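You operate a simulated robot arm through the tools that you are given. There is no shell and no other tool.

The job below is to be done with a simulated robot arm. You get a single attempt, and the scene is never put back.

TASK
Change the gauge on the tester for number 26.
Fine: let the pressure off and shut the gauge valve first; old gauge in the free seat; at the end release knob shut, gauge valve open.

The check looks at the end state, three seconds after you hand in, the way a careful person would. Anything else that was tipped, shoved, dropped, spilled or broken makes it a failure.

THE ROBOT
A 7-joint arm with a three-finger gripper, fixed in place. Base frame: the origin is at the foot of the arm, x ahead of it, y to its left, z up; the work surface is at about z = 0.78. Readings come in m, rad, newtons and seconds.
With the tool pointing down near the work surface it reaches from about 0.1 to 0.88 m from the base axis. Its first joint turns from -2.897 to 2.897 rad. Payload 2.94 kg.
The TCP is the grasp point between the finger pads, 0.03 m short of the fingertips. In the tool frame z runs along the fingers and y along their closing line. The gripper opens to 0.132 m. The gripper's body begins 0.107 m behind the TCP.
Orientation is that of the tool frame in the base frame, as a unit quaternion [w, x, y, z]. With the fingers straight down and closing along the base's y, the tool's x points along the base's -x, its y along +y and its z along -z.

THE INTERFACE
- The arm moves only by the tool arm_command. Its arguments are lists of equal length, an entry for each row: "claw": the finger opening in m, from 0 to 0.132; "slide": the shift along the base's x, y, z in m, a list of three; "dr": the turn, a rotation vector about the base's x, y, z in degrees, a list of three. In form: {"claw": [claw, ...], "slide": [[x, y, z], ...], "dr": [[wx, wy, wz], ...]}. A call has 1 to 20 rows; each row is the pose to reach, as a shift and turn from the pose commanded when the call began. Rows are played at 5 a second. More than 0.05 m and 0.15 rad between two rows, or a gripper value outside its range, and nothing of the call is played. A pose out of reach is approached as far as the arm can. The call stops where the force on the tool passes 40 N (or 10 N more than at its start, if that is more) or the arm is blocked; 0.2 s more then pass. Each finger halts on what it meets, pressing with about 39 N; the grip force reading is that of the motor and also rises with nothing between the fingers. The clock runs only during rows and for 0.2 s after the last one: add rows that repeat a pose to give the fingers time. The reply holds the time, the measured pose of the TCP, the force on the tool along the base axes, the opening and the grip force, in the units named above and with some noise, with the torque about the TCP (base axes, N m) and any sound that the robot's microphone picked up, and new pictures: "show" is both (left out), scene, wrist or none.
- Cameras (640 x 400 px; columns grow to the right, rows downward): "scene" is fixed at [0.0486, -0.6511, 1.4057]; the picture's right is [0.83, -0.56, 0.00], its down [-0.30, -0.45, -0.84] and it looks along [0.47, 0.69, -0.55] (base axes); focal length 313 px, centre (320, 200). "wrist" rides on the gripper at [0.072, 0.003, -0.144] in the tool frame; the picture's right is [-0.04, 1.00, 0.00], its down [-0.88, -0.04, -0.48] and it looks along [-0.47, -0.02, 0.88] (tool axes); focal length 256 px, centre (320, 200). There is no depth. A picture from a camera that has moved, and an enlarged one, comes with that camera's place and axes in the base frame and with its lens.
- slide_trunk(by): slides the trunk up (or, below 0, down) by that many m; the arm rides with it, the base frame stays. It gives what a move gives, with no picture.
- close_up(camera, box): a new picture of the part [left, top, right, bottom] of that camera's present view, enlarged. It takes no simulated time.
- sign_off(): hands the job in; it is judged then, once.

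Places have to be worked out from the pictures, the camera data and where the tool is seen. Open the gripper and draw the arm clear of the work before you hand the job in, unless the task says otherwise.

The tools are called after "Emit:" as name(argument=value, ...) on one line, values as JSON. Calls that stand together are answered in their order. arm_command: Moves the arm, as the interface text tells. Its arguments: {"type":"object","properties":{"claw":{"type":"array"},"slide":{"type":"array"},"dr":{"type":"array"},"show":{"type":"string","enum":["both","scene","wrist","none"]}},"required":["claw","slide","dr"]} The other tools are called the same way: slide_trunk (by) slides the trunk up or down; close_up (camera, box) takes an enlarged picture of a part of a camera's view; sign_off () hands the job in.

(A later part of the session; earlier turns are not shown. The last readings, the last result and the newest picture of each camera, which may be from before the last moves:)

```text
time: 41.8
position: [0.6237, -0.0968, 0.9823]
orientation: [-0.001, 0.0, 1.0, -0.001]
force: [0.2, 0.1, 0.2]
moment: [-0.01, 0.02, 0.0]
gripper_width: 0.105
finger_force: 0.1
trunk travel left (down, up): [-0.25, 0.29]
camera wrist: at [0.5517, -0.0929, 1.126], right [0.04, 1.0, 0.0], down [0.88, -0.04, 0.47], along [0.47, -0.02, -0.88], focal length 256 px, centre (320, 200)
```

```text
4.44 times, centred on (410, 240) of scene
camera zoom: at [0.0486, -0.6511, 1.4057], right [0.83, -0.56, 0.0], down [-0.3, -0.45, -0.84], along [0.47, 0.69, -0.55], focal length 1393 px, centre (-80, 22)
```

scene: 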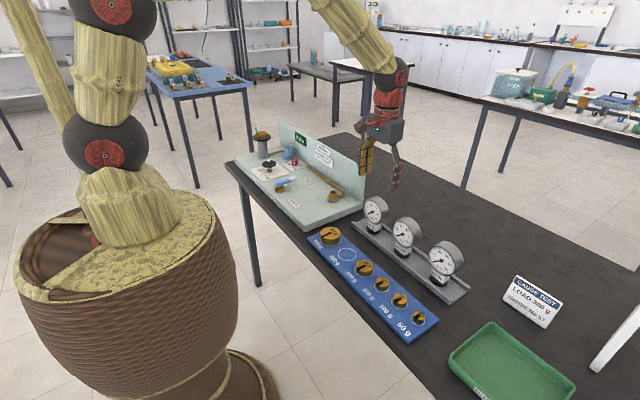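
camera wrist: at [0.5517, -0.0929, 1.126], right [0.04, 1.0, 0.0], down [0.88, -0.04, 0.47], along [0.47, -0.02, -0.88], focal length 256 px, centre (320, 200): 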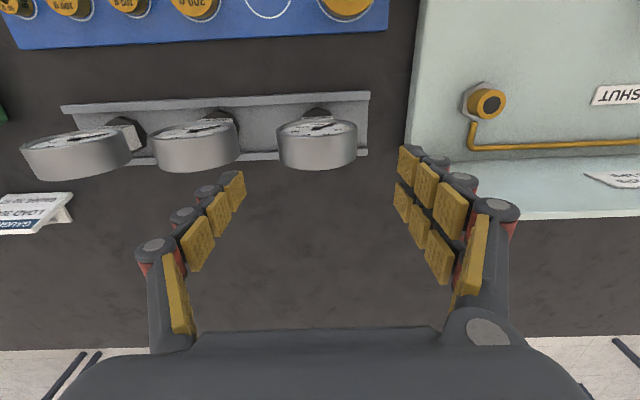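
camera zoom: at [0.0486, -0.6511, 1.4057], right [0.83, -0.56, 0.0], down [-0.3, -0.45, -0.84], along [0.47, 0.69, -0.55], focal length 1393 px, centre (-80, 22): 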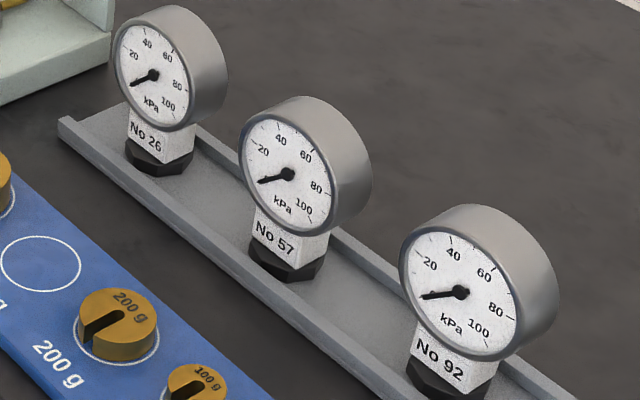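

No 57 still stands upright. No 26's hub is about 3 mm toward -y of the TCP and slightly ahead in x, so I'll correct by 2.5 mm and go down to the gripping height of 0.852.

Emit:
arm_command(claw=[0.105, 0.105, 0.105, 0.105, 0.105, 0.105], slide=[[0.002, -0.0025, 0], [0.002, -0.0025, -0.03], [0.002, -0.0025, -0.07], [0.002, -0.0025, -0.1], [0.002, -0.0025, -0.13], [0.002, -0.0025, -0.13]], dr=[[0, 0, 0], [0, 0, 0], [0, 0, 0], [0, 0, 0], [0, 0, 0], [0, 0, 0]])

Emit:
close_up(camera="wrist", box=[230, 100, 410, 270])

```text
time: 43.2
position: [0.6257, -0.1002, 0.8511]
orientation: [-0.001, 0.001, 1.0, -0.001]
force: [1.0, -0.4, -0.3]
moment: [0.05, -0.01, -0.02]
gripper_width: 0.1049
finger_force: 0.0
trunk travel left (down, up): [-0.25, 0.29]
camera wrist: at [0.5531, -0.0968, 0.9952], right [0.04, 1.0, 0.0], down [0.88, -0.04, 0.47], along [0.47, -0.02, -0.88], focal length 256 px, centre (320, 200)
```

scene: 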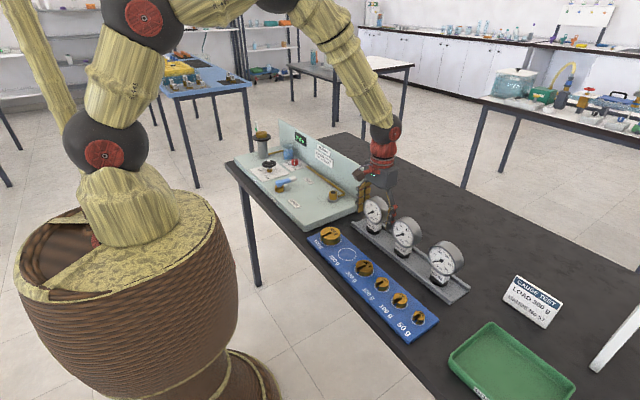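
wrist: 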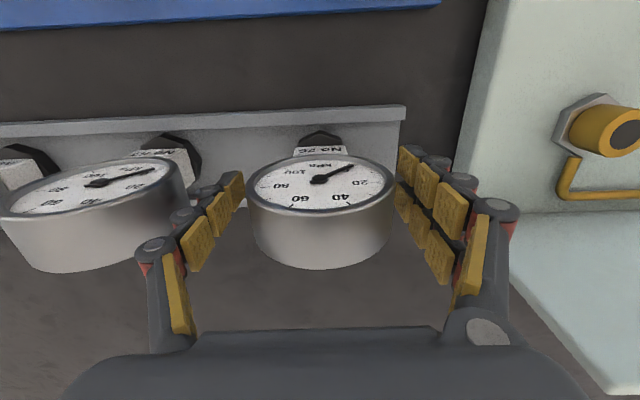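

```text
2.35 times, centred on (320, 185) of wrist
camera zoom: at [0.5531, -0.0968, 0.9952], right [0.04, 1.0, 0.0], down [0.88, -0.04, 0.47], along [0.47, -0.02, -0.88], focal length 602 px, centre (320, 235)
```

zoom: 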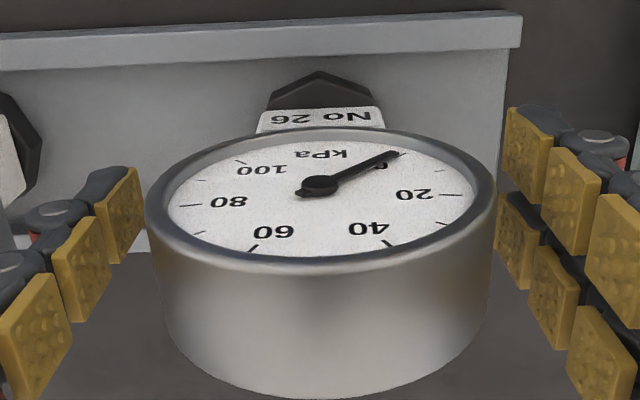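

Compared with No 57's grip view, No 26's hub appears 16 px lower in the enlarged picture, so I need about 4 mm more in +x and 1 mm in +y for the same grip. I'll shift and recheck before closing.

Emit:
arm_command(claw=[0.105, 0.105, 0.105], slide=[[0.002, 0.0005, 0], [0.0042, 0.001, 0], [0.0042, 0.001, 0]], dr=[[0, 0, 0], [0, 0, 0], [0, 0, 0]], show="wrist")

Emit:
close_up(camera="wrist", box=[230, 100, 410, 270])

Emit:
close_up(camera="wrist", box=[0, 80, 240, 230])

```text
time: 44.0
position: [0.6294, -0.099, 0.852]
orientation: [-0.001, 0.001, 1.0, -0.001]
force: [-0.2, 0.0, 0.3]
moment: [-0.02, 0.01, 0.0]
gripper_width: 0.1051
finger_force: 0.0
trunk travel left (down, up): [-0.25, 0.29]
camera wrist: at [0.5568, -0.095, 0.9957], right [0.04, 1.0, 0.0], down [0.88, -0.04, 0.47], along [0.47, -0.02, -0.88], focal length 256 px, centre (320, 200)
```

wrist: 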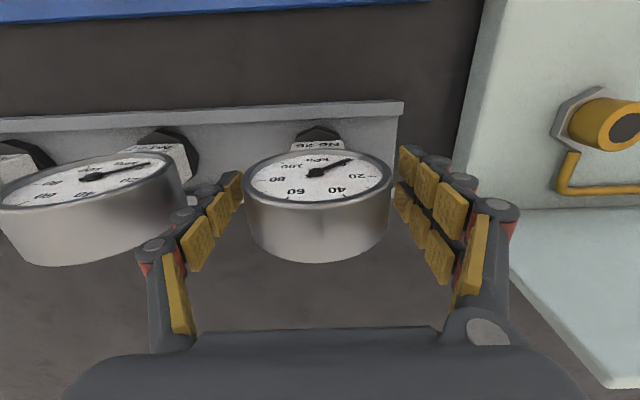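

```text
2.35 times, centred on (320, 185) of wrist
camera zoom: at [0.5568, -0.095, 0.9957], right [0.04, 1.0, 0.0], down [0.88, -0.04, 0.47], along [0.47, -0.02, -0.88], focal length 602 px, centre (320, 235)
```

zoom: 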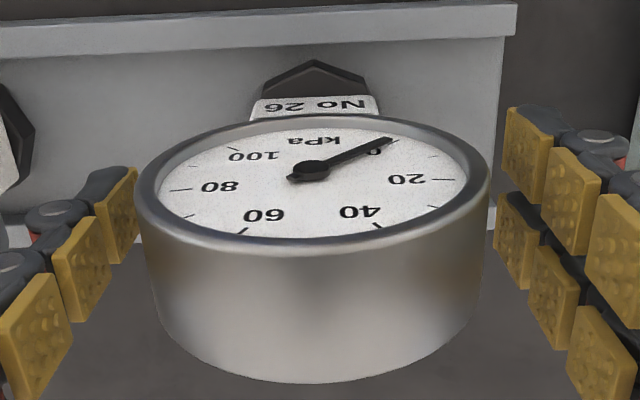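

```text
2.67 times, centred on (120, 155) of wrist
camera zoom: at [0.5568, -0.095, 0.9957], right [0.04, 1.0, 0.0], down [0.88, -0.04, 0.47], along [0.47, -0.02, -0.88], focal length 683 px, centre (853, 320)
```

zoom: 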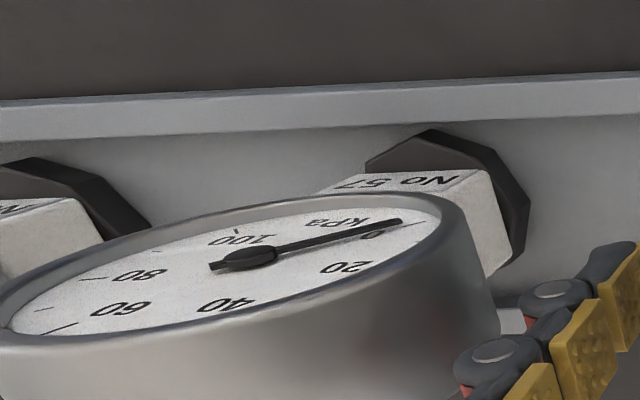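

The view now matches No 57's grip, so I'll close on No 26.

Emit:
arm_command(claw=[0.095, 0.087, 0.08, 0.075, 0.075, 0.075], slide=[[0, 0, 0], [0, 0, 0], [0, 0, 0], [0, 0, 0], [0, 0, 0], [0, 0, 0]], dr=[[0, 0, 0], [0, 0, 0], [0, 0, 0], [0, 0, 0], [0, 0, 0], [0, 0, 0]], show="wrist")

Emit:
close_up(camera="wrist", box=[230, 100, 410, 270])

Emit:
close_up(camera="scene", box=[340, 180, 420, 240])

```text
time: 45.4
position: [0.6291, -0.0987, 0.8526]
orientation: [-0.001, 0.002, 1.0, -0.002]
force: [-0.7, 0.9, 3.3]
moment: [0.16, 0.04, -0.02]
gripper_width: 0.0794
finger_force: 38.7
trunk travel left (down, up): [-0.25, 0.29]
camera wrist: at [0.5567, -0.0949, 0.9961], right [0.04, 1.0, 0.0], down [0.88, -0.04, 0.47], along [0.47, -0.02, -0.88], focal length 256 px, centre (320, 200)
```

wrist: 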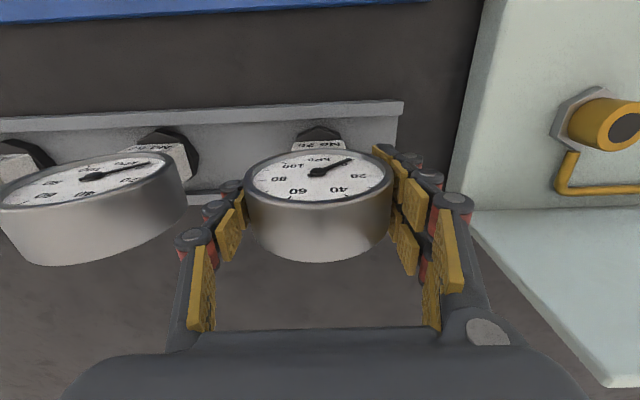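

```text
2.35 times, centred on (320, 185) of wrist
camera zoom: at [0.5567, -0.0949, 0.9961], right [0.04, 1.0, 0.0], down [0.88, -0.04, 0.47], along [0.47, -0.02, -0.88], focal length 602 px, centre (320, 235)
```

zoom: 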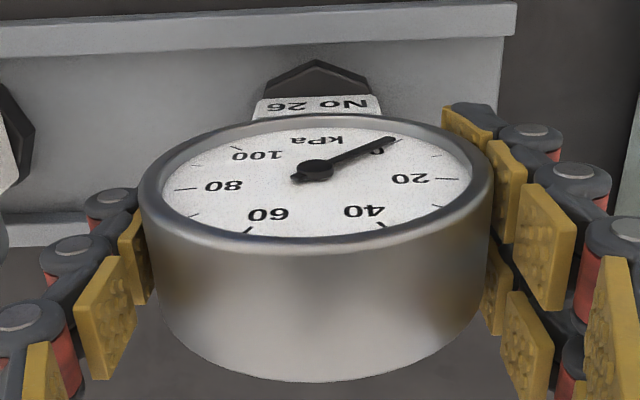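

```text
6.67 times, centred on (380, 210) of scene
camera zoom: at [0.0486, -0.6511, 1.4057], right [0.83, -0.56, 0.0], down [-0.3, -0.45, -0.84], along [0.47, 0.69, -0.55], focal length 2090 px, centre (-80, 133)
```

zoom: 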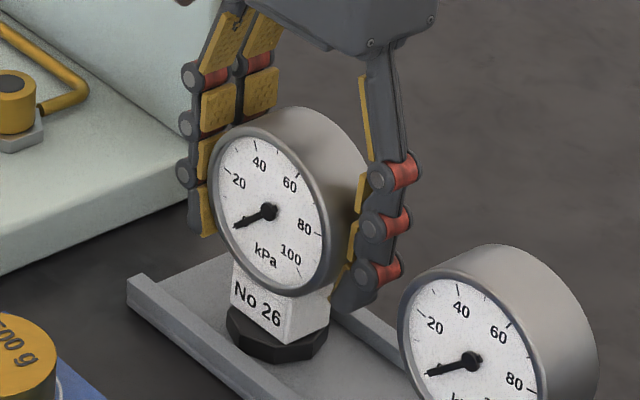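

No 26 is gripped with its hub in the same place as No 57's was. Returning by (-0.0267, +0.186, +0.0535) reproduces the pose where No 57 sat on the port, so I'll lift and carry it there, stopping about 25 mm above the port.

Emit:
arm_command(claw=[0.075, 0.075, 0.075, 0.075, 0.075, 0.075, 0.075, 0.075, 0.075, 0.075, 0.075, 0.075, 0.075, 0.075, 0.075, 0.075], slide=[[0, 0, 0.01], [0, 0, 0.04], [0, 0, 0.08], [0, 0, 0.12], [0, 0, 0.16], [0, 0, 0.2], [-0.005, 0.03, 0.2], [-0.01, 0.065, 0.2], [-0.015, 0.1, 0.2], [-0.02, 0.135, 0.2], [-0.0267, 0.17, 0.2], [-0.0267, 0.186, 0.2], [-0.0267, 0.186, 0.16], [-0.0267, 0.186, 0.12], [-0.0267, 0.186, 0.08], [-0.0267, 0.186, 0.08]], dr=[[0, 0, 0], [0, 0, 0], [0, 0, 0], [0, 0, 0], [0, 0, 0], [0, 0, 0], [0, 0, 0], [0, 0, 0], [0, 0, 0], [0, 0, 0], [0, 0, 0], [0, 0, 0], [0, 0, 0], [0, 0, 0], [0, 0, 0], [0, 0, 0]])

Emit:
close_up(camera="scene", box=[290, 130, 380, 210])

Emit:
close_up(camera="wrist", box=[230, 100, 410, 270])

Emit:
close_up(camera="scene", box=[340, 190, 480, 310])

```text
time: 48.8
position: [0.6018, 0.0867, 0.9321]
orientation: [-0.001, 0.001, 1.0, -0.002]
force: [0.4, 0.5, -2.9]
moment: [0.03, 0.0, -0.01]
gripper_width: 0.0791
finger_force: 39.1
trunk travel left (down, up): [-0.25, 0.29]
camera wrist: at [0.5305, 0.0916, 1.0763], right [0.04, 1.0, 0.0], down [0.88, -0.04, 0.47], along [0.47, -0.02, -0.88], focal length 256 px, centre (320, 200)
```

scene: 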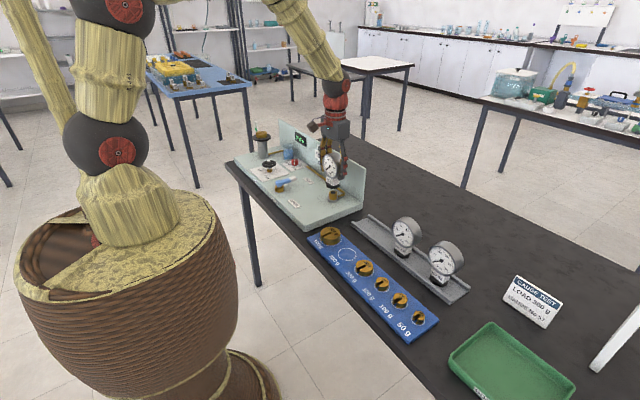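
wrist: 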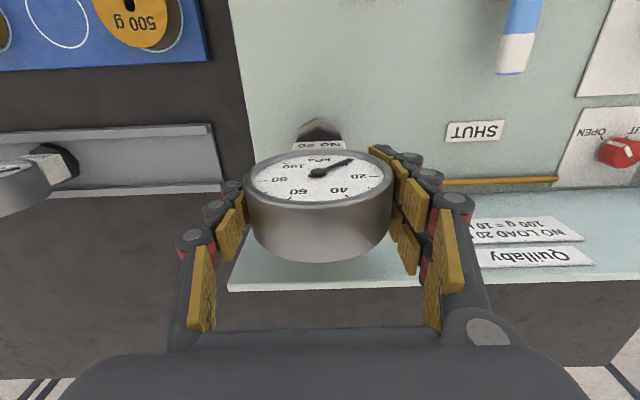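

```text
5.00 times, centred on (335, 170) of scene
camera zoom: at [0.0486, -0.6511, 1.4057], right [0.83, -0.56, 0.0], down [-0.3, -0.45, -0.84], along [0.47, 0.69, -0.55], focal length 1567 px, centre (245, 350)
```

zoom: 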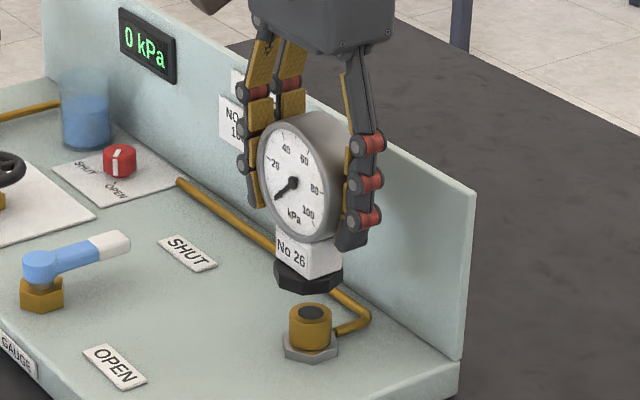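

```text
2.35 times, centred on (320, 185) of wrist
camera zoom: at [0.5305, 0.0916, 1.0763], right [0.04, 1.0, 0.0], down [0.88, -0.04, 0.47], along [0.47, -0.02, -0.88], focal length 602 px, centre (320, 235)
```

zoom: 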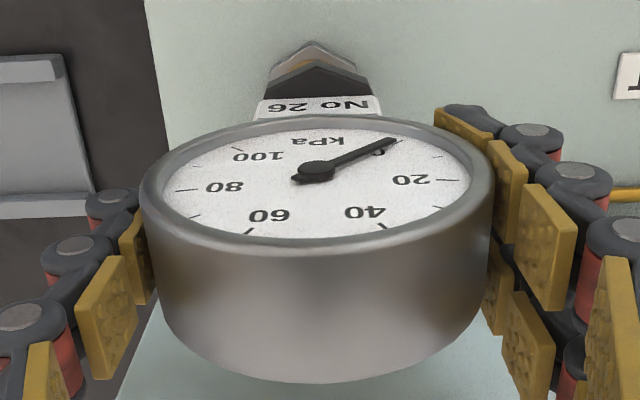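

```text
3.33 times, centred on (410, 250) of scene
camera zoom: at [0.0486, -0.6511, 1.4057], right [0.83, -0.56, 0.0], down [-0.3, -0.45, -0.84], along [0.47, 0.69, -0.55], focal length 1045 px, centre (20, 33)
```

zoom: 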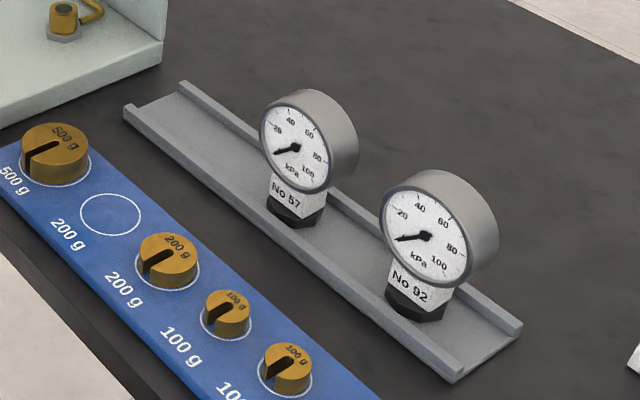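

The hex is directly over the brass seat. I'll lower slowly to the recorded seating height.

Emit:
arm_command(claw=[0.075, 0.075, 0.075, 0.075, 0.075, 0.075, 0.075, 0.075], slide=[[0, 0, -0.006], [0, 0, -0.012], [0, 0, -0.017], [0, 0, -0.021], [0, 0, -0.023], [0, 0, -0.025], [0, 0, -0.0265], [0, 0, -0.0265]], dr=[[0, 0, 0], [0, 0, 0], [0, 0, 0], [0, 0, 0], [0, 0, 0], [0, 0, 0], [0, 0, 0], [0, 0, 0]])

Emit:
close_up(camera="scene", box=[300, 150, 370, 210])

Emit:
close_up(camera="wrist", box=[230, 100, 410, 270])

```text
time: 50.6
position: [0.6026, 0.0867, 0.9063]
orientation: [0.0, 0.001, 1.0, -0.001]
force: [1.0, -1.2, 2.7]
moment: [-0.04, 0.04, 0.0]
gripper_width: 0.0794
finger_force: 39.1
trunk travel left (down, up): [-0.25, 0.29]
camera wrist: at [0.5307, 0.0909, 1.05], right [0.04, 1.0, 0.0], down [0.88, -0.04, 0.48], along [0.47, -0.02, -0.88], focal length 256 px, centre (320, 200)
```

scene: 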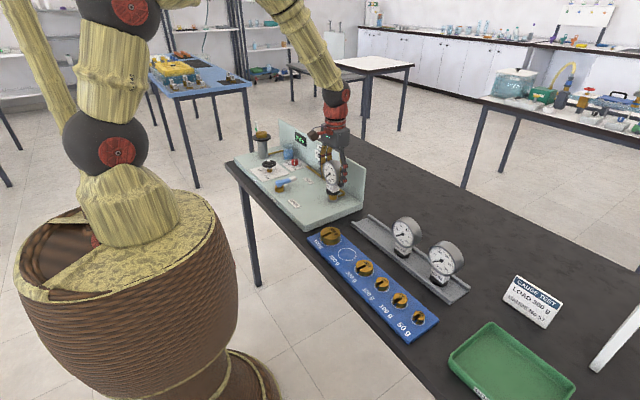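
wrist: 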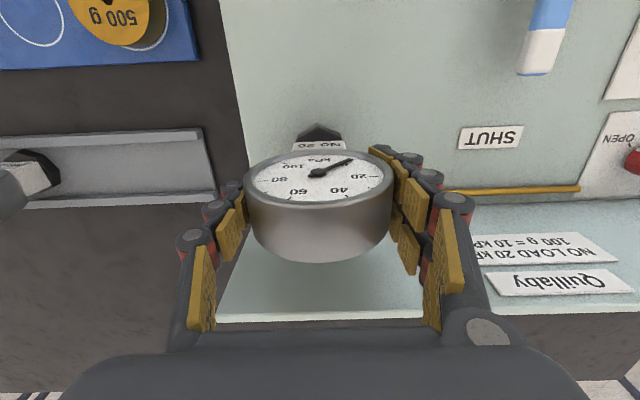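

```text
6.67 times, centred on (335, 180) of scene
camera zoom: at [0.0486, -0.6511, 1.4057], right [0.83, -0.56, 0.0], down [-0.3, -0.45, -0.84], along [0.47, 0.69, -0.55], focal length 2090 px, centre (220, 333)
```

zoom: 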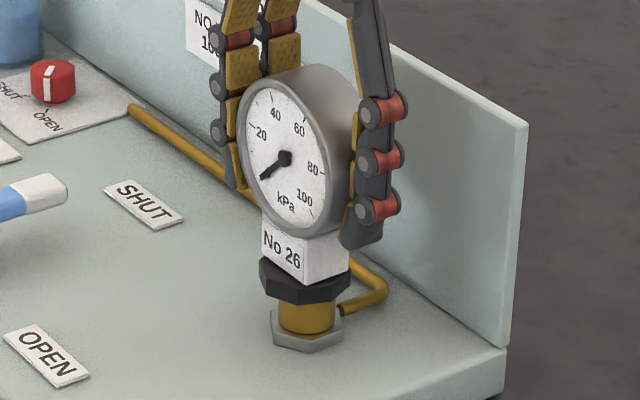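

```text
2.35 times, centred on (320, 185) of wrist
camera zoom: at [0.5307, 0.0909, 1.05], right [0.04, 1.0, 0.0], down [0.88, -0.04, 0.48], along [0.47, -0.02, -0.88], focal length 602 px, centre (320, 235)
```

zoom: 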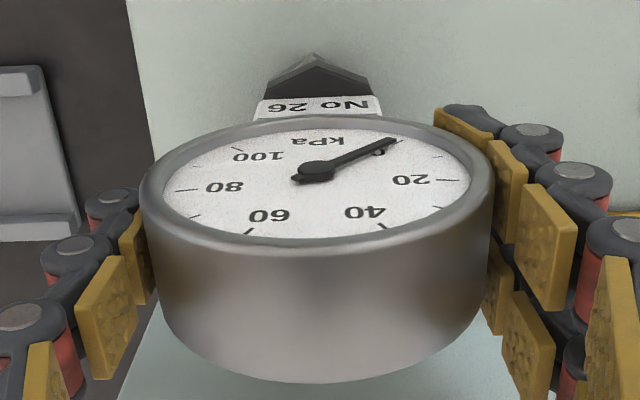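

The gauge rests on the seat, with the force going from -2.9 to +2.7 N, but I heard no snap. I'll press it down gently in sub-millimetre steps.

Emit:
arm_command(claw=[0.075, 0.075, 0.075, 0.075], slide=[[0, 0, -0.0007], [0, 0, -0.0014], [0, 0, -0.002], [0, 0, -0.002]], dr=[[0, 0, 0], [0, 0, 0], [0, 0, 0], [0, 0, 0]], show="none")

Emit:
close_up(camera="scene", box=[300, 150, 370, 210])

```text
time: 51.6
position: [0.603, 0.0846, 0.9057]
orientation: [0.001, 0.0, 1.0, -0.001]
force: [1.3, -20.7, 20.9]
moment: [-0.13, 0.06, 0.34]
gripper_width: 0.0798
finger_force: 38.4
trunk travel left (down, up): [-0.25, 0.29]
heard: snap
```

```text
6.67 times, centred on (335, 180) of scene
camera zoom: at [0.0486, -0.6511, 1.4057], right [0.83, -0.56, 0.0], down [-0.3, -0.45, -0.84], along [0.47, 0.69, -0.55], focal length 2090 px, centre (220, 333)
```

zoom: 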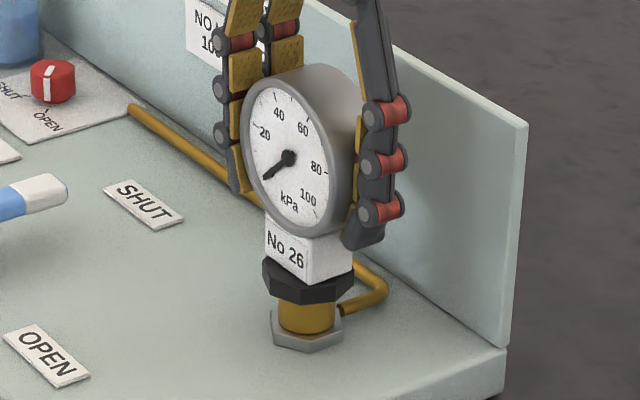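

It snapped in. The tool reads 20 N of side load because the seat pulled the gauge about 2 mm toward -y, so I'll unload the arm first and then open.

Emit:
arm_command(claw=[0.075, 0.075, 0.075, 0.075], slide=[[0, -0.0008, 0.0005], [0, -0.0016, 0.001], [0, -0.002, 0.0014], [0, -0.002, 0.0014]], dr=[[0, 0, 0], [0, 0, 0], [0, 0, 0], [0, 0, 0]], show="none")

```text
time: 52.6
position: [0.6024, 0.0843, 0.9035]
orientation: [0.0, 0.0, 1.0, -0.001]
force: [4.8, -11.1, 9.4]
moment: [0.11, -0.59, -0.2]
gripper_width: 0.0794
finger_force: 38.8
trunk travel left (down, up): [-0.25, 0.29]
```

The loads are falling, so I'll ease another 1 mm in y and z.

Emit:
arm_command(claw=[0.075, 0.075, 0.075], slide=[[0.0003, -0.0006, 0.0005], [0.0005, -0.0012, 0.0008], [0.0005, -0.0012, 0.0008]], dr=[[0, 0, 0], [0, 0, 0], [0, 0, 0]], show="none")

```text
time: 53.4
position: [0.6044, 0.0851, 0.9045]
orientation: [-0.002, 0.0, 1.0, -0.001]
force: [0.6, 0.1, -2.7]
moment: [0.02, 0.01, 0.0]
gripper_width: 0.0797
finger_force: 38.8
trunk travel left (down, up): [-0.25, 0.29]
heard: snap
```

I heard another snap and the tool carries the gauge's weight again (-2.7 N), so it probably popped off. I'll look at it.

Emit:
close_up(camera="scene", box=[300, 150, 370, 210])

Emit:
close_up(camera="wrist", box=[230, 100, 410, 270])

Emit:
close_up(camera="scene", box=[325, 180, 350, 205])

```text
6.67 times, centred on (335, 180) of scene
camera zoom: at [0.0486, -0.6511, 1.4057], right [0.83, -0.56, 0.0], down [-0.3, -0.45, -0.84], along [0.47, 0.69, -0.55], focal length 2090 px, centre (220, 333)
```

zoom: 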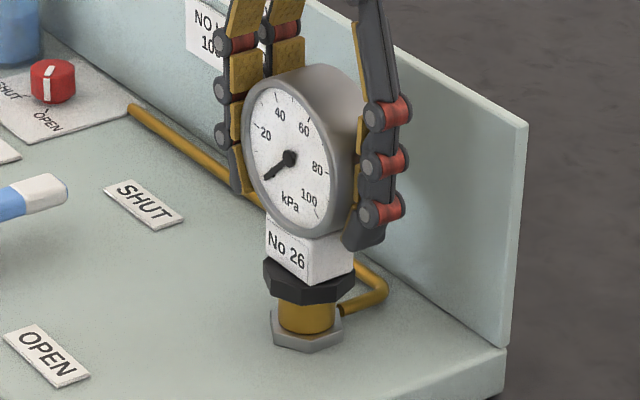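

```text
2.35 times, centred on (320, 185) of wrist
camera zoom: at [0.5316, 0.0882, 1.0491], right [0.04, 1.0, 0.0], down [0.88, -0.04, 0.47], along [0.47, -0.02, -0.88], focal length 602 px, centre (320, 235)
```

zoom: 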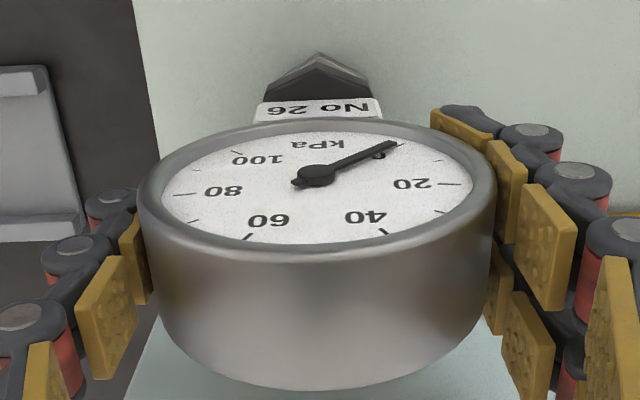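

```text
16.00 times, centred on (338, 192) of scene
camera zoom: at [0.0486, -0.6511, 1.4057], right [0.83, -0.56, 0.0], down [-0.3, -0.45, -0.84], along [0.47, 0.69, -0.55], focal length 5015 px, centre (40, 320)
```

zoom: 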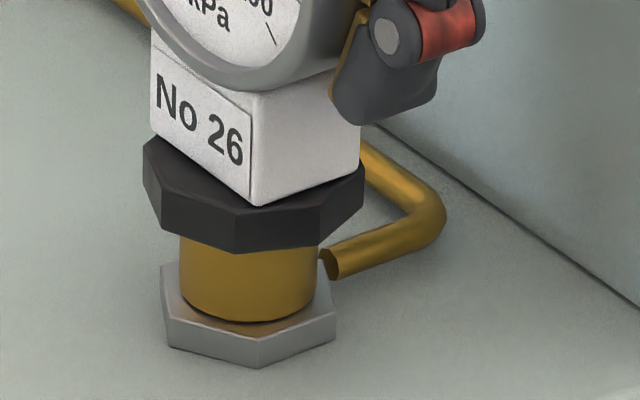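

The gauge slid about 1.5 mm up in the grip and is now just resting in hand, still upright over the seat. I'll re-centre it and press down again in small steps until it snaps.

Emit:
arm_command(claw=[0.075, 0.075, 0.075, 0.075, 0.075], slide=[[0, 0.0017, 0.0005], [0, 0.0017, 0], [0, 0.0017, -0.0007], [0, 0.0017, -0.0014], [0, 0.0017, -0.0014]], dr=[[0, 0, 0], [0, 0, 0], [0, 0, 0], [0, 0, 0], [0, 0, 0]], show="none")

```text
time: 54.6
position: [0.6044, 0.0851, 0.9043]
orientation: [-0.001, 0.002, 1.0, -0.001]
force: [0.0, 0.1, -0.7]
moment: [0.02, 0.09, -0.02]
gripper_width: 0.0795
finger_force: 39.5
trunk travel left (down, up): [-0.25, 0.29]
```

Contact is just starting, so I'll keep pressing.

Emit:
arm_command(claw=[0.075, 0.075, 0.075], slide=[[0, 0, -0.0005], [0, 0, -0.001], [0, 0, -0.001]], dr=[[0, 0, 0], [0, 0, 0], [0, 0, 0]], show="none")

```text
time: 55.4
position: [0.6044, 0.0854, 0.9051]
orientation: [0.0, 0.001, 1.0, 0.0]
force: [0.2, 1.0, 10.6]
moment: [0.06, 0.26, -0.01]
gripper_width: 0.079
finger_force: 39.1
trunk travel left (down, up): [-0.25, 0.29]
```

Emit:
arm_command(claw=[0.075, 0.075, 0.075], slide=[[0, 0, -0.0005], [0, 0, -0.001], [0, 0, -0.001]], dr=[[0, 0, 0], [0, 0, 0], [0, 0, 0]], show="none")

```text
time: 56.2
position: [0.6035, 0.0853, 0.9039]
orientation: [0.0, 0.001, 1.0, 0.0]
force: [3.2, -3.4, 18.2]
moment: [-0.12, 0.14, 0.03]
gripper_width: 0.0793
finger_force: 38.7
trunk travel left (down, up): [-0.25, 0.29]
```

Down force is 18 N with little side load and no snap yet. I'll press another millimetre.

Emit:
arm_command(claw=[0.075, 0.075, 0.075], slide=[[0, 0, -0.0005], [0, 0, -0.001], [0, 0, -0.001]], dr=[[0, 0, 0], [0, 0, 0], [0, 0, 0]], show="none")

Emit:
close_up(camera="scene", box=[315, 155, 355, 205])

Emit:
close_up(camera="wrist", box=[230, 100, 410, 270])

```text
time: 57.0
position: [0.6042, 0.0867, 0.9012]
orientation: [0.0, 0.001, 1.0, -0.001]
force: [5.5, -2.1, 18.6]
moment: [0.04, -0.02, -0.04]
gripper_width: 0.0796
finger_force: 39.2
trunk travel left (down, up): [-0.25, 0.29]
```

```text
8.00 times, centred on (335, 180) of scene
camera zoom: at [0.0486, -0.6511, 1.4057], right [0.83, -0.56, 0.0], down [-0.3, -0.45, -0.84], along [0.47, 0.69, -0.55], focal length 2507 px, centre (200, 360)
```

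zoom: 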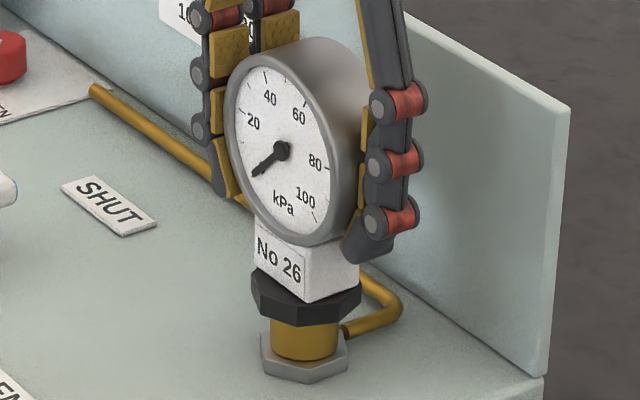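

```text
2.35 times, centred on (320, 185) of wrist
camera zoom: at [0.5311, 0.0896, 1.0455], right [0.04, 1.0, 0.0], down [0.88, -0.04, 0.48], along [0.48, -0.02, -0.88], focal length 602 px, centre (320, 235)
```

zoom: 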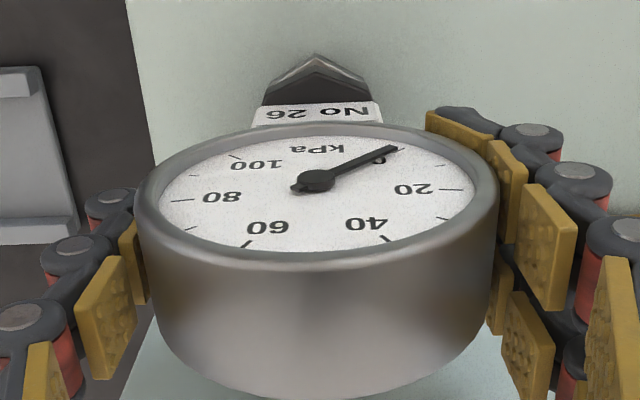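

The grip starts slipping at about 18 N, so I can't press harder this way. The hex looked better centred at the original pose, so I'll unload, move back to it, and set the gauge down with light contact.

Emit:
arm_command(claw=[0.075, 0.075, 0.075, 0.075, 0.075, 0.075], slide=[[0, 0, 0.002], [0, 0, 0.0035], [-0.0005, 0.0015, 0.0035], [-0.0005, 0.0015, 0.003], [-0.0005, 0.0015, 0.0025], [-0.0005, 0.0015, 0.0025]], dr=[[0, 0, 0], [0, 0, 0], [0, 0, 0], [0, 0, 0], [0, 0, 0], [0, 0, 0]], show="none")

Emit:
close_up(camera="scene", box=[315, 155, 355, 205])

Emit:
close_up(camera="wrist", box=[230, 100, 410, 270])

```text
time: 58.4
position: [0.603, 0.0869, 0.9035]
orientation: [-0.001, 0.001, 1.0, -0.001]
force: [-0.4, 0.1, -2.1]
moment: [0.0, -0.01, -0.01]
gripper_width: 0.079
finger_force: 39.1
trunk travel left (down, up): [-0.25, 0.29]
```

```text
8.00 times, centred on (335, 180) of scene
camera zoom: at [0.0486, -0.6511, 1.4057], right [0.83, -0.56, 0.0], down [-0.3, -0.45, -0.84], along [0.47, 0.69, -0.55], focal length 2507 px, centre (200, 360)
```

zoom: 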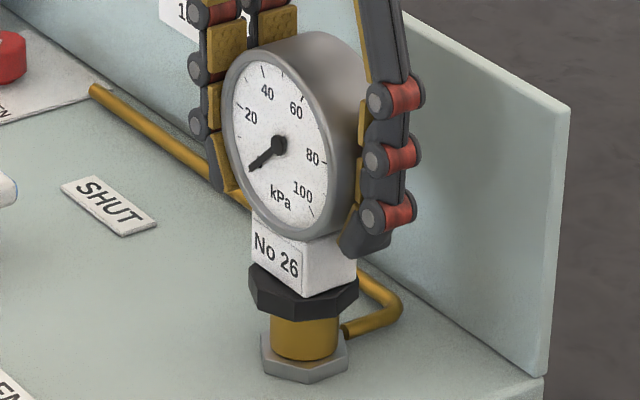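

```text
2.35 times, centred on (320, 185) of wrist
camera zoom: at [0.5309, 0.0909, 1.0478], right [0.04, 1.0, 0.0], down [0.88, -0.04, 0.47], along [0.47, -0.02, -0.88], focal length 602 px, centre (320, 235)
```

zoom: 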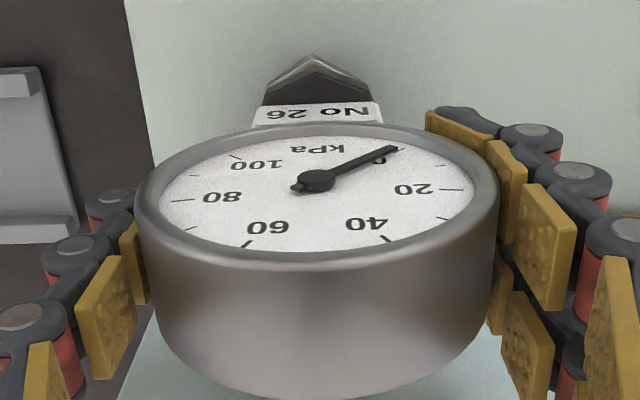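

The gauge is hanging lightly at the seat. I'll enlarge the hex and nut to fine-tune the centring.

Emit:
close_up(camera="wrist", box=[290, 115, 350, 155])

Emit:
close_up(camera="scene", box=[323, 183, 351, 205])

```text
10.00 times, centred on (320, 135) of wrist
camera zoom: at [0.5309, 0.0909, 1.0478], right [0.04, 1.0, 0.0], down [0.88, -0.04, 0.47], along [0.47, -0.02, -0.88], focal length 2560 px, centre (320, 850)
```

zoom: 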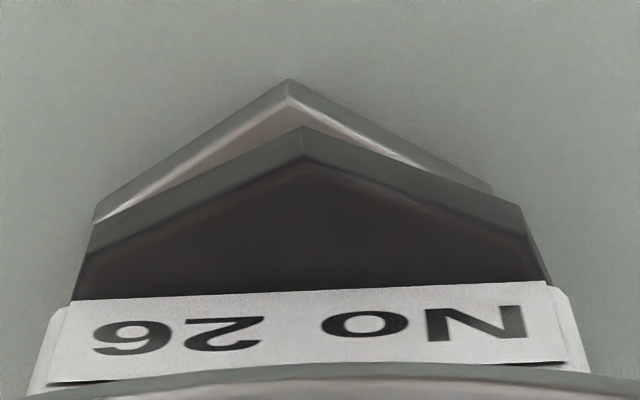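

```text
16.00 times, centred on (337, 194) of scene
camera zoom: at [0.0486, -0.6511, 1.4057], right [0.83, -0.56, 0.0], down [-0.3, -0.45, -0.84], along [0.47, 0.69, -0.55], focal length 5015 px, centre (48, 296)
```

zoom: 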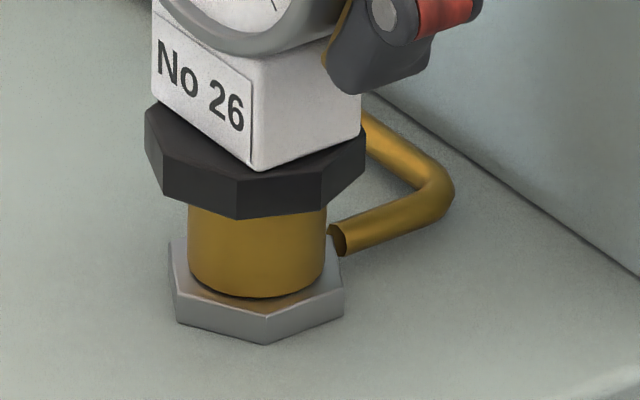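

The nut is about 1.3 mm toward -y of the hex, and the scene view suggests 0.5 mm toward -x. I'll correct both and press again.

Emit:
arm_command(claw=[0.075, 0.075, 0.075, 0.075, 0.075, 0.075, 0.075], slide=[[0, 0, 0.001], [-0.0005, -0.0013, 0.001], [-0.0005, -0.0013, 0], [-0.0005, -0.0013, -0.0006], [-0.0005, -0.0013, -0.0012], [-0.0005, -0.0013, -0.0018], [-0.0005, -0.0013, -0.0018]], dr=[[0, 0, 0], [0, 0, 0], [0, 0, 0], [0, 0, 0], [0, 0, 0], [0, 0, 0], [0, 0, 0]], show="none")

Emit:
close_up(camera="wrist", box=[290, 115, 350, 155])

```text
time: 60.0
position: [0.6017, 0.0861, 0.9022]
orientation: [-0.001, 0.001, 1.0, -0.001]
force: [0.0, -0.7, -1.9]
moment: [0.01, -0.03, 0.03]
gripper_width: 0.0793
finger_force: 38.8
trunk travel left (down, up): [-0.25, 0.29]
```

```text
10.00 times, centred on (320, 135) of wrist
camera zoom: at [0.5299, 0.0902, 1.0462], right [0.04, 1.0, 0.0], down [0.88, -0.04, 0.47], along [0.47, -0.02, -0.88], focal length 2560 px, centre (320, 850)
```

zoom: 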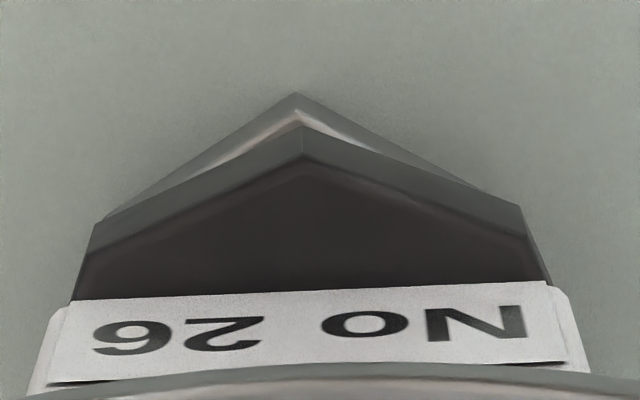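

The nut is still about 0.7 mm toward -y. I'll shift that much more and continue down to press.

Emit:
arm_command(claw=[0.075, 0.075, 0.075, 0.075, 0.075, 0.075], slide=[[0, -0.0007, 0], [0, -0.0007, -0.0005], [0, -0.0007, -0.001], [0, -0.0007, -0.0015], [0, -0.0007, -0.002], [0, -0.0007, -0.002]], dr=[[0, 0, 0], [0, 0, 0], [0, 0, 0], [0, 0, 0], [0, 0, 0], [0, 0, 0]], show="none")

Emit:
close_up(camera="wrist", box=[290, 115, 350, 155])

Emit:
close_up(camera="scene", box=[323, 183, 351, 205])

```text
time: 61.4
position: [0.6027, 0.0855, 0.9024]
orientation: [0.0, 0.001, 1.0, -0.001]
force: [-4.5, 1.3, 15.6]
moment: [0.09, 0.48, -0.08]
gripper_width: 0.0792
finger_force: 39.4
trunk travel left (down, up): [-0.25, 0.29]
```

```text
10.00 times, centred on (320, 135) of wrist
camera zoom: at [0.5301, 0.0893, 1.0451], right [0.04, 1.0, 0.0], down [0.88, -0.04, 0.48], along [0.48, -0.02, -0.88], focal length 2560 px, centre (320, 850)
```

zoom: 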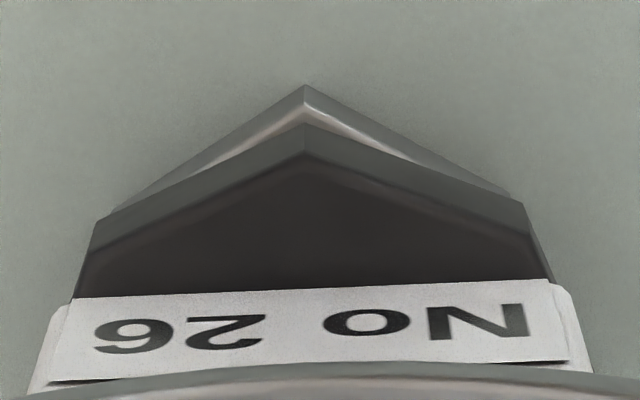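

```text
16.00 times, centred on (337, 194) of scene
camera zoom: at [0.0486, -0.6511, 1.4057], right [0.83, -0.56, 0.0], down [-0.3, -0.45, -0.84], along [0.47, 0.69, -0.55], focal length 5015 px, centre (48, 296)
```

zoom: 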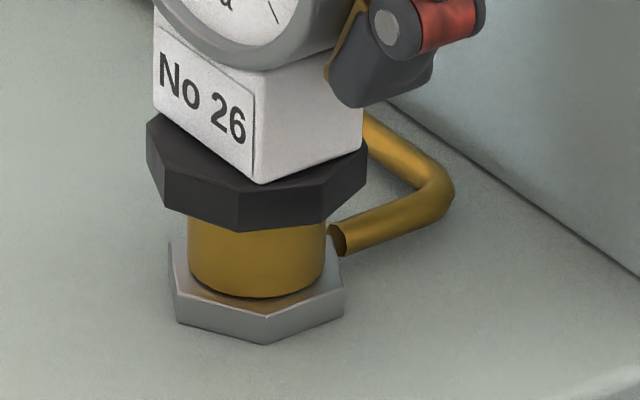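

The hex is now centred on the nut in both views. The moment suggests the gauge is pitched slightly in my grip, so I'll unload to light contact and open the fingers to let it settle flat on the seat.

Emit:
arm_command(claw=[0.075, 0.075], slide=[[0, 0, 0.0012], [0, 0, 0.0014]], dr=[[0, 0, 0], [0, 0, 0]], show="none")

```text
time: 62.0
position: [0.6024, 0.0859, 0.9001]
orientation: [0.0, 0.002, 1.0, -0.001]
force: [1.5, 3.9, 5.6]
moment: [0.14, 0.01, -0.03]
gripper_width: 0.0793
finger_force: 39.4
trunk travel left (down, up): [-0.25, 0.29]
```

Contact is light at 5.6 N with small moments. I'll open the fingers.

Emit:
arm_command(claw=[0.082, 0.088, 0.095, 0.105, 0.105], slide=[[0, 0, 0], [0, 0, 0], [0, 0, 0], [0, 0, 0], [0, 0, 0]], dr=[[0, 0, 0], [0, 0, 0], [0, 0, 0], [0, 0, 0], [0, 0, 0]])

Emit:
close_up(camera="scene", box=[315, 155, 355, 205])

Emit:
close_up(camera="wrist", box=[230, 100, 410, 270])

Emit:
close_up(camera="wrist", box=[290, 115, 350, 155])

```text
time: 63.2
position: [0.602, 0.0843, 0.9024]
orientation: [-0.002, 0.0, 1.0, -0.001]
force: [-1.0, -1.0, 0.1]
moment: [0.0, -0.01, 0.0]
gripper_width: 0.1052
finger_force: 0.0
trunk travel left (down, up): [-0.25, 0.29]
camera wrist: at [0.5303, 0.0891, 1.0453], right [0.04, 1.0, 0.0], down [0.88, -0.04, 0.47], along [0.47, -0.02, -0.88], focal length 256 px, centre (320, 200)
```

scene: 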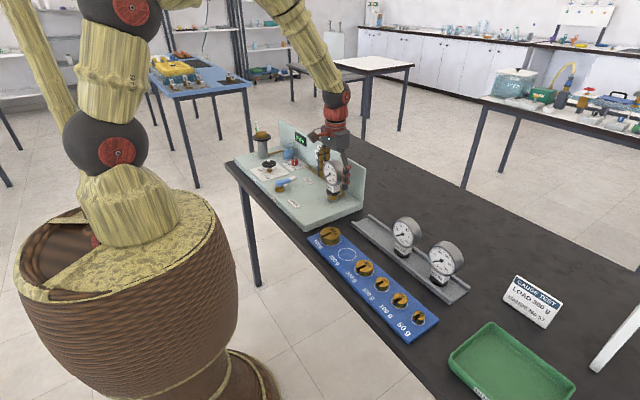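
wrist: 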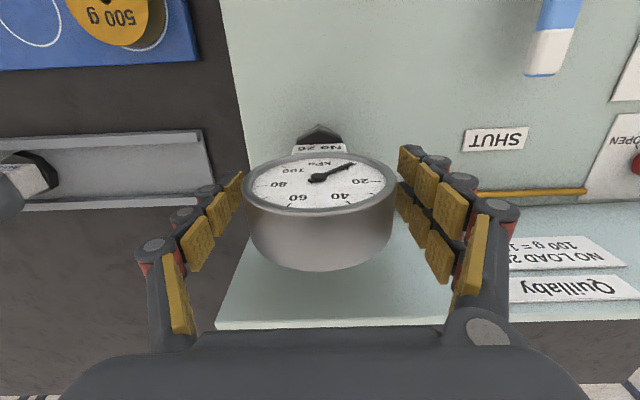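

```text
8.00 times, centred on (335, 180) of scene
camera zoom: at [0.0486, -0.6511, 1.4057], right [0.83, -0.56, 0.0], down [-0.3, -0.45, -0.84], along [0.47, 0.69, -0.55], focal length 2507 px, centre (200, 360)
```

zoom: 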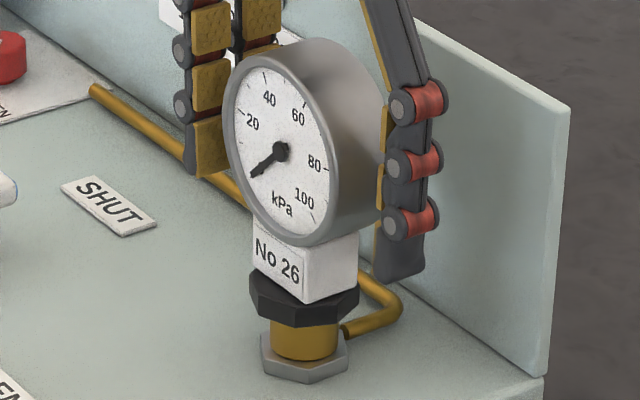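

```text
2.35 times, centred on (320, 185) of wrist
camera zoom: at [0.5303, 0.0891, 1.0453], right [0.04, 1.0, 0.0], down [0.88, -0.04, 0.47], along [0.47, -0.02, -0.88], focal length 602 px, centre (320, 235)
```

zoom: 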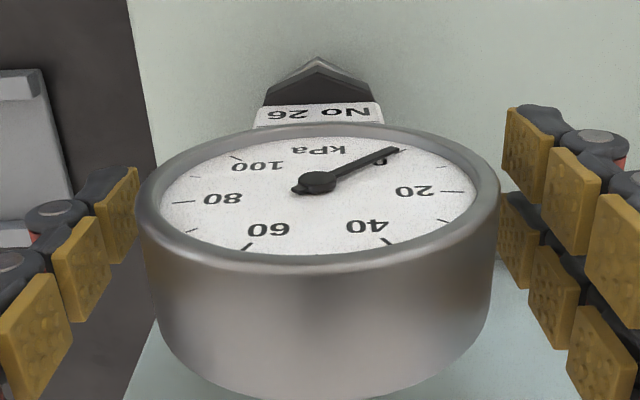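

```text
10.00 times, centred on (320, 135) of wrist
camera zoom: at [0.5303, 0.0891, 1.0453], right [0.04, 1.0, 0.0], down [0.88, -0.04, 0.47], along [0.47, -0.02, -0.88], focal length 2560 px, centre (320, 850)
```

zoom: 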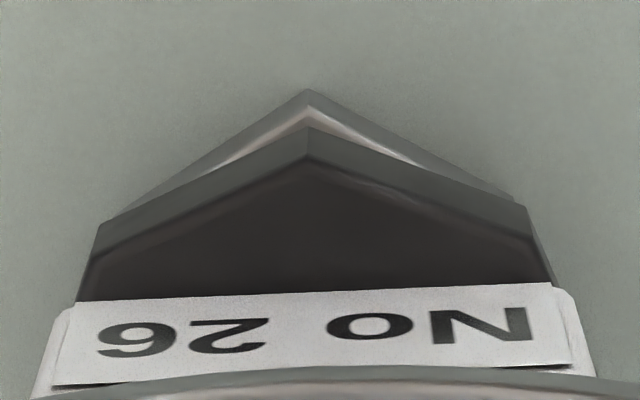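

No 26 stands upright and centred on the port. I'll rise straight up, close the fingers and press down on the top of the dial.

Emit:
arm_command(claw=[0.105, 0.105, 0.105, 0.105, 0.08, 0.05, 0.02, 0.0, 0.0, 0.0, 0.0, 0.0], slide=[[0, 0, 0.02], [0, 0, 0.05], [0, 0, 0.09], [0, 0, 0.13], [0, 0, 0.13], [0, 0, 0.13], [0, 0, 0.13], [0, 0, 0.13], [0, 0, 0.13], [0, 0, 0.12], [0, 0, 0.11], [0, 0, 0.1]], dr=[[0, 0, 0], [0, 0, 0], [0, 0, 0], [0, 0, 0], [0, 0, 0], [0, 0, 0], [0, 0, 0], [0, 0, 0], [0, 0, 0], [0, 0, 0], [0, 0, 0], [0, 0, 0]])

Emit:
close_up(camera="scene", box=[300, 125, 370, 205])

Emit:
close_up(camera="wrist", box=[230, 80, 410, 250])

```text
time: 65.8
position: [0.6021, 0.0846, 1.0018]
orientation: [0.0, 0.001, 1.0, -0.001]
force: [-0.3, 0.5, -0.6]
moment: [-0.01, -0.01, -0.02]
gripper_width: 0.0001
finger_force: 14.0
trunk travel left (down, up): [-0.25, 0.29]
camera wrist: at [0.5296, 0.0894, 1.1455], right [0.04, 1.0, 0.0], down [0.88, -0.04, 0.48], along [0.47, -0.02, -0.88], focal length 256 px, centre (320, 200)
```

scene: 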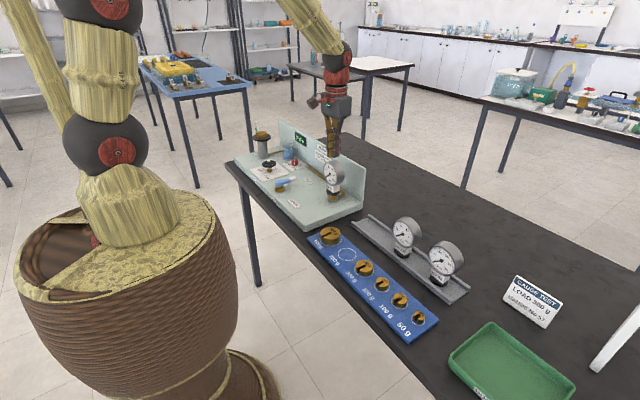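
wrist: 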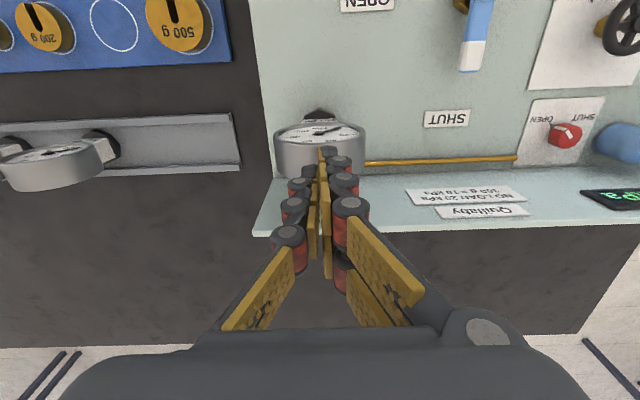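

```text
5.00 times, centred on (335, 165) of scene
camera zoom: at [0.0486, -0.6511, 1.4057], right [0.83, -0.56, 0.0], down [-0.3, -0.45, -0.84], along [0.47, 0.69, -0.55], focal length 1567 px, centre (245, 375)
```

zoom: 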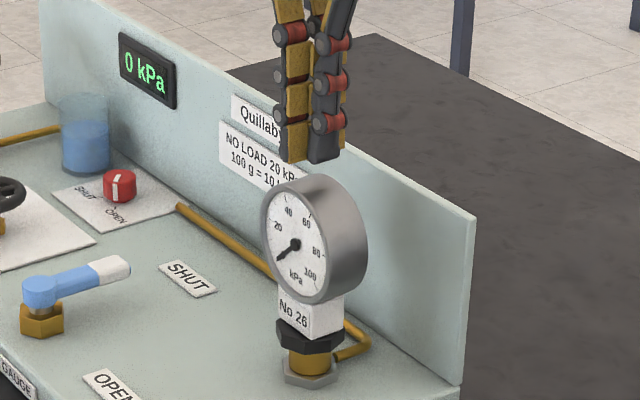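

```text
2.35 times, centred on (320, 165) of wrist
camera zoom: at [0.5296, 0.0894, 1.1455], right [0.04, 1.0, 0.0], down [0.88, -0.04, 0.48], along [0.47, -0.02, -0.88], focal length 602 px, centre (320, 282)
```

zoom: 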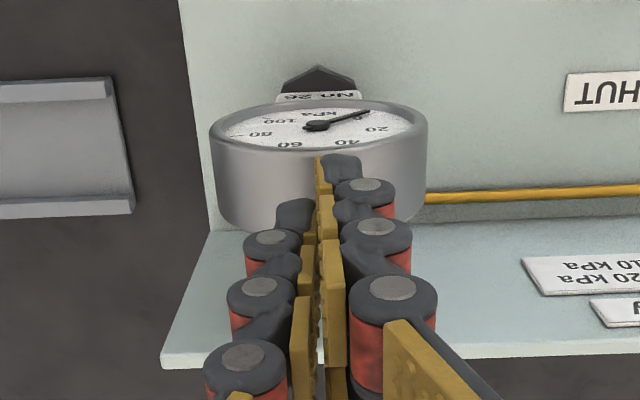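

The gauge stands upright under the closed fingertips. I'll press down slowly.

Emit:
arm_command(claw=[0, 0, 0, 0, 0, 0, 0, 0, 0, 0], slide=[[0, 0, -0.004], [0, 0, -0.008], [0, 0, -0.011], [0, 0, -0.013], [0, 0, -0.015], [0, 0, -0.016], [0, 0, -0.017], [0, 0, -0.018], [0, 0, -0.019], [0, 0, -0.019]], dr=[[0, 0, 0], [0, 0, 0], [0, 0, 0], [0, 0, 0], [0, 0, 0], [0, 0, 0], [0, 0, 0], [0, 0, 0], [0, 0, 0], [0, 0, 0]], show="none")

Emit:
close_up(camera="scene", box=[300, 125, 370, 205])

```text
time: 68.0
position: [0.6028, 0.0849, 0.9831]
orientation: [0.0, 0.0, 1.0, -0.002]
force: [-0.2, -0.6, 2.7]
moment: [-0.01, 0.03, -0.02]
gripper_width: 0.0061
finger_force: 29.1
trunk travel left (down, up): [-0.25, 0.29]
```

```text
5.00 times, centred on (335, 165) of scene
camera zoom: at [0.0486, -0.6511, 1.4057], right [0.83, -0.56, 0.0], down [-0.3, -0.45, -0.84], along [0.47, 0.69, -0.55], focal length 1567 px, centre (245, 375)
```

zoom: 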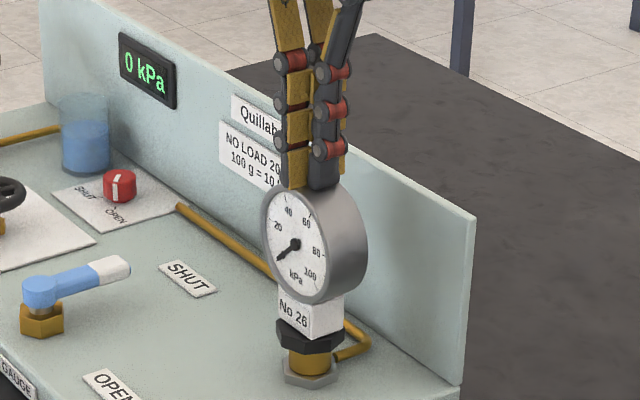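

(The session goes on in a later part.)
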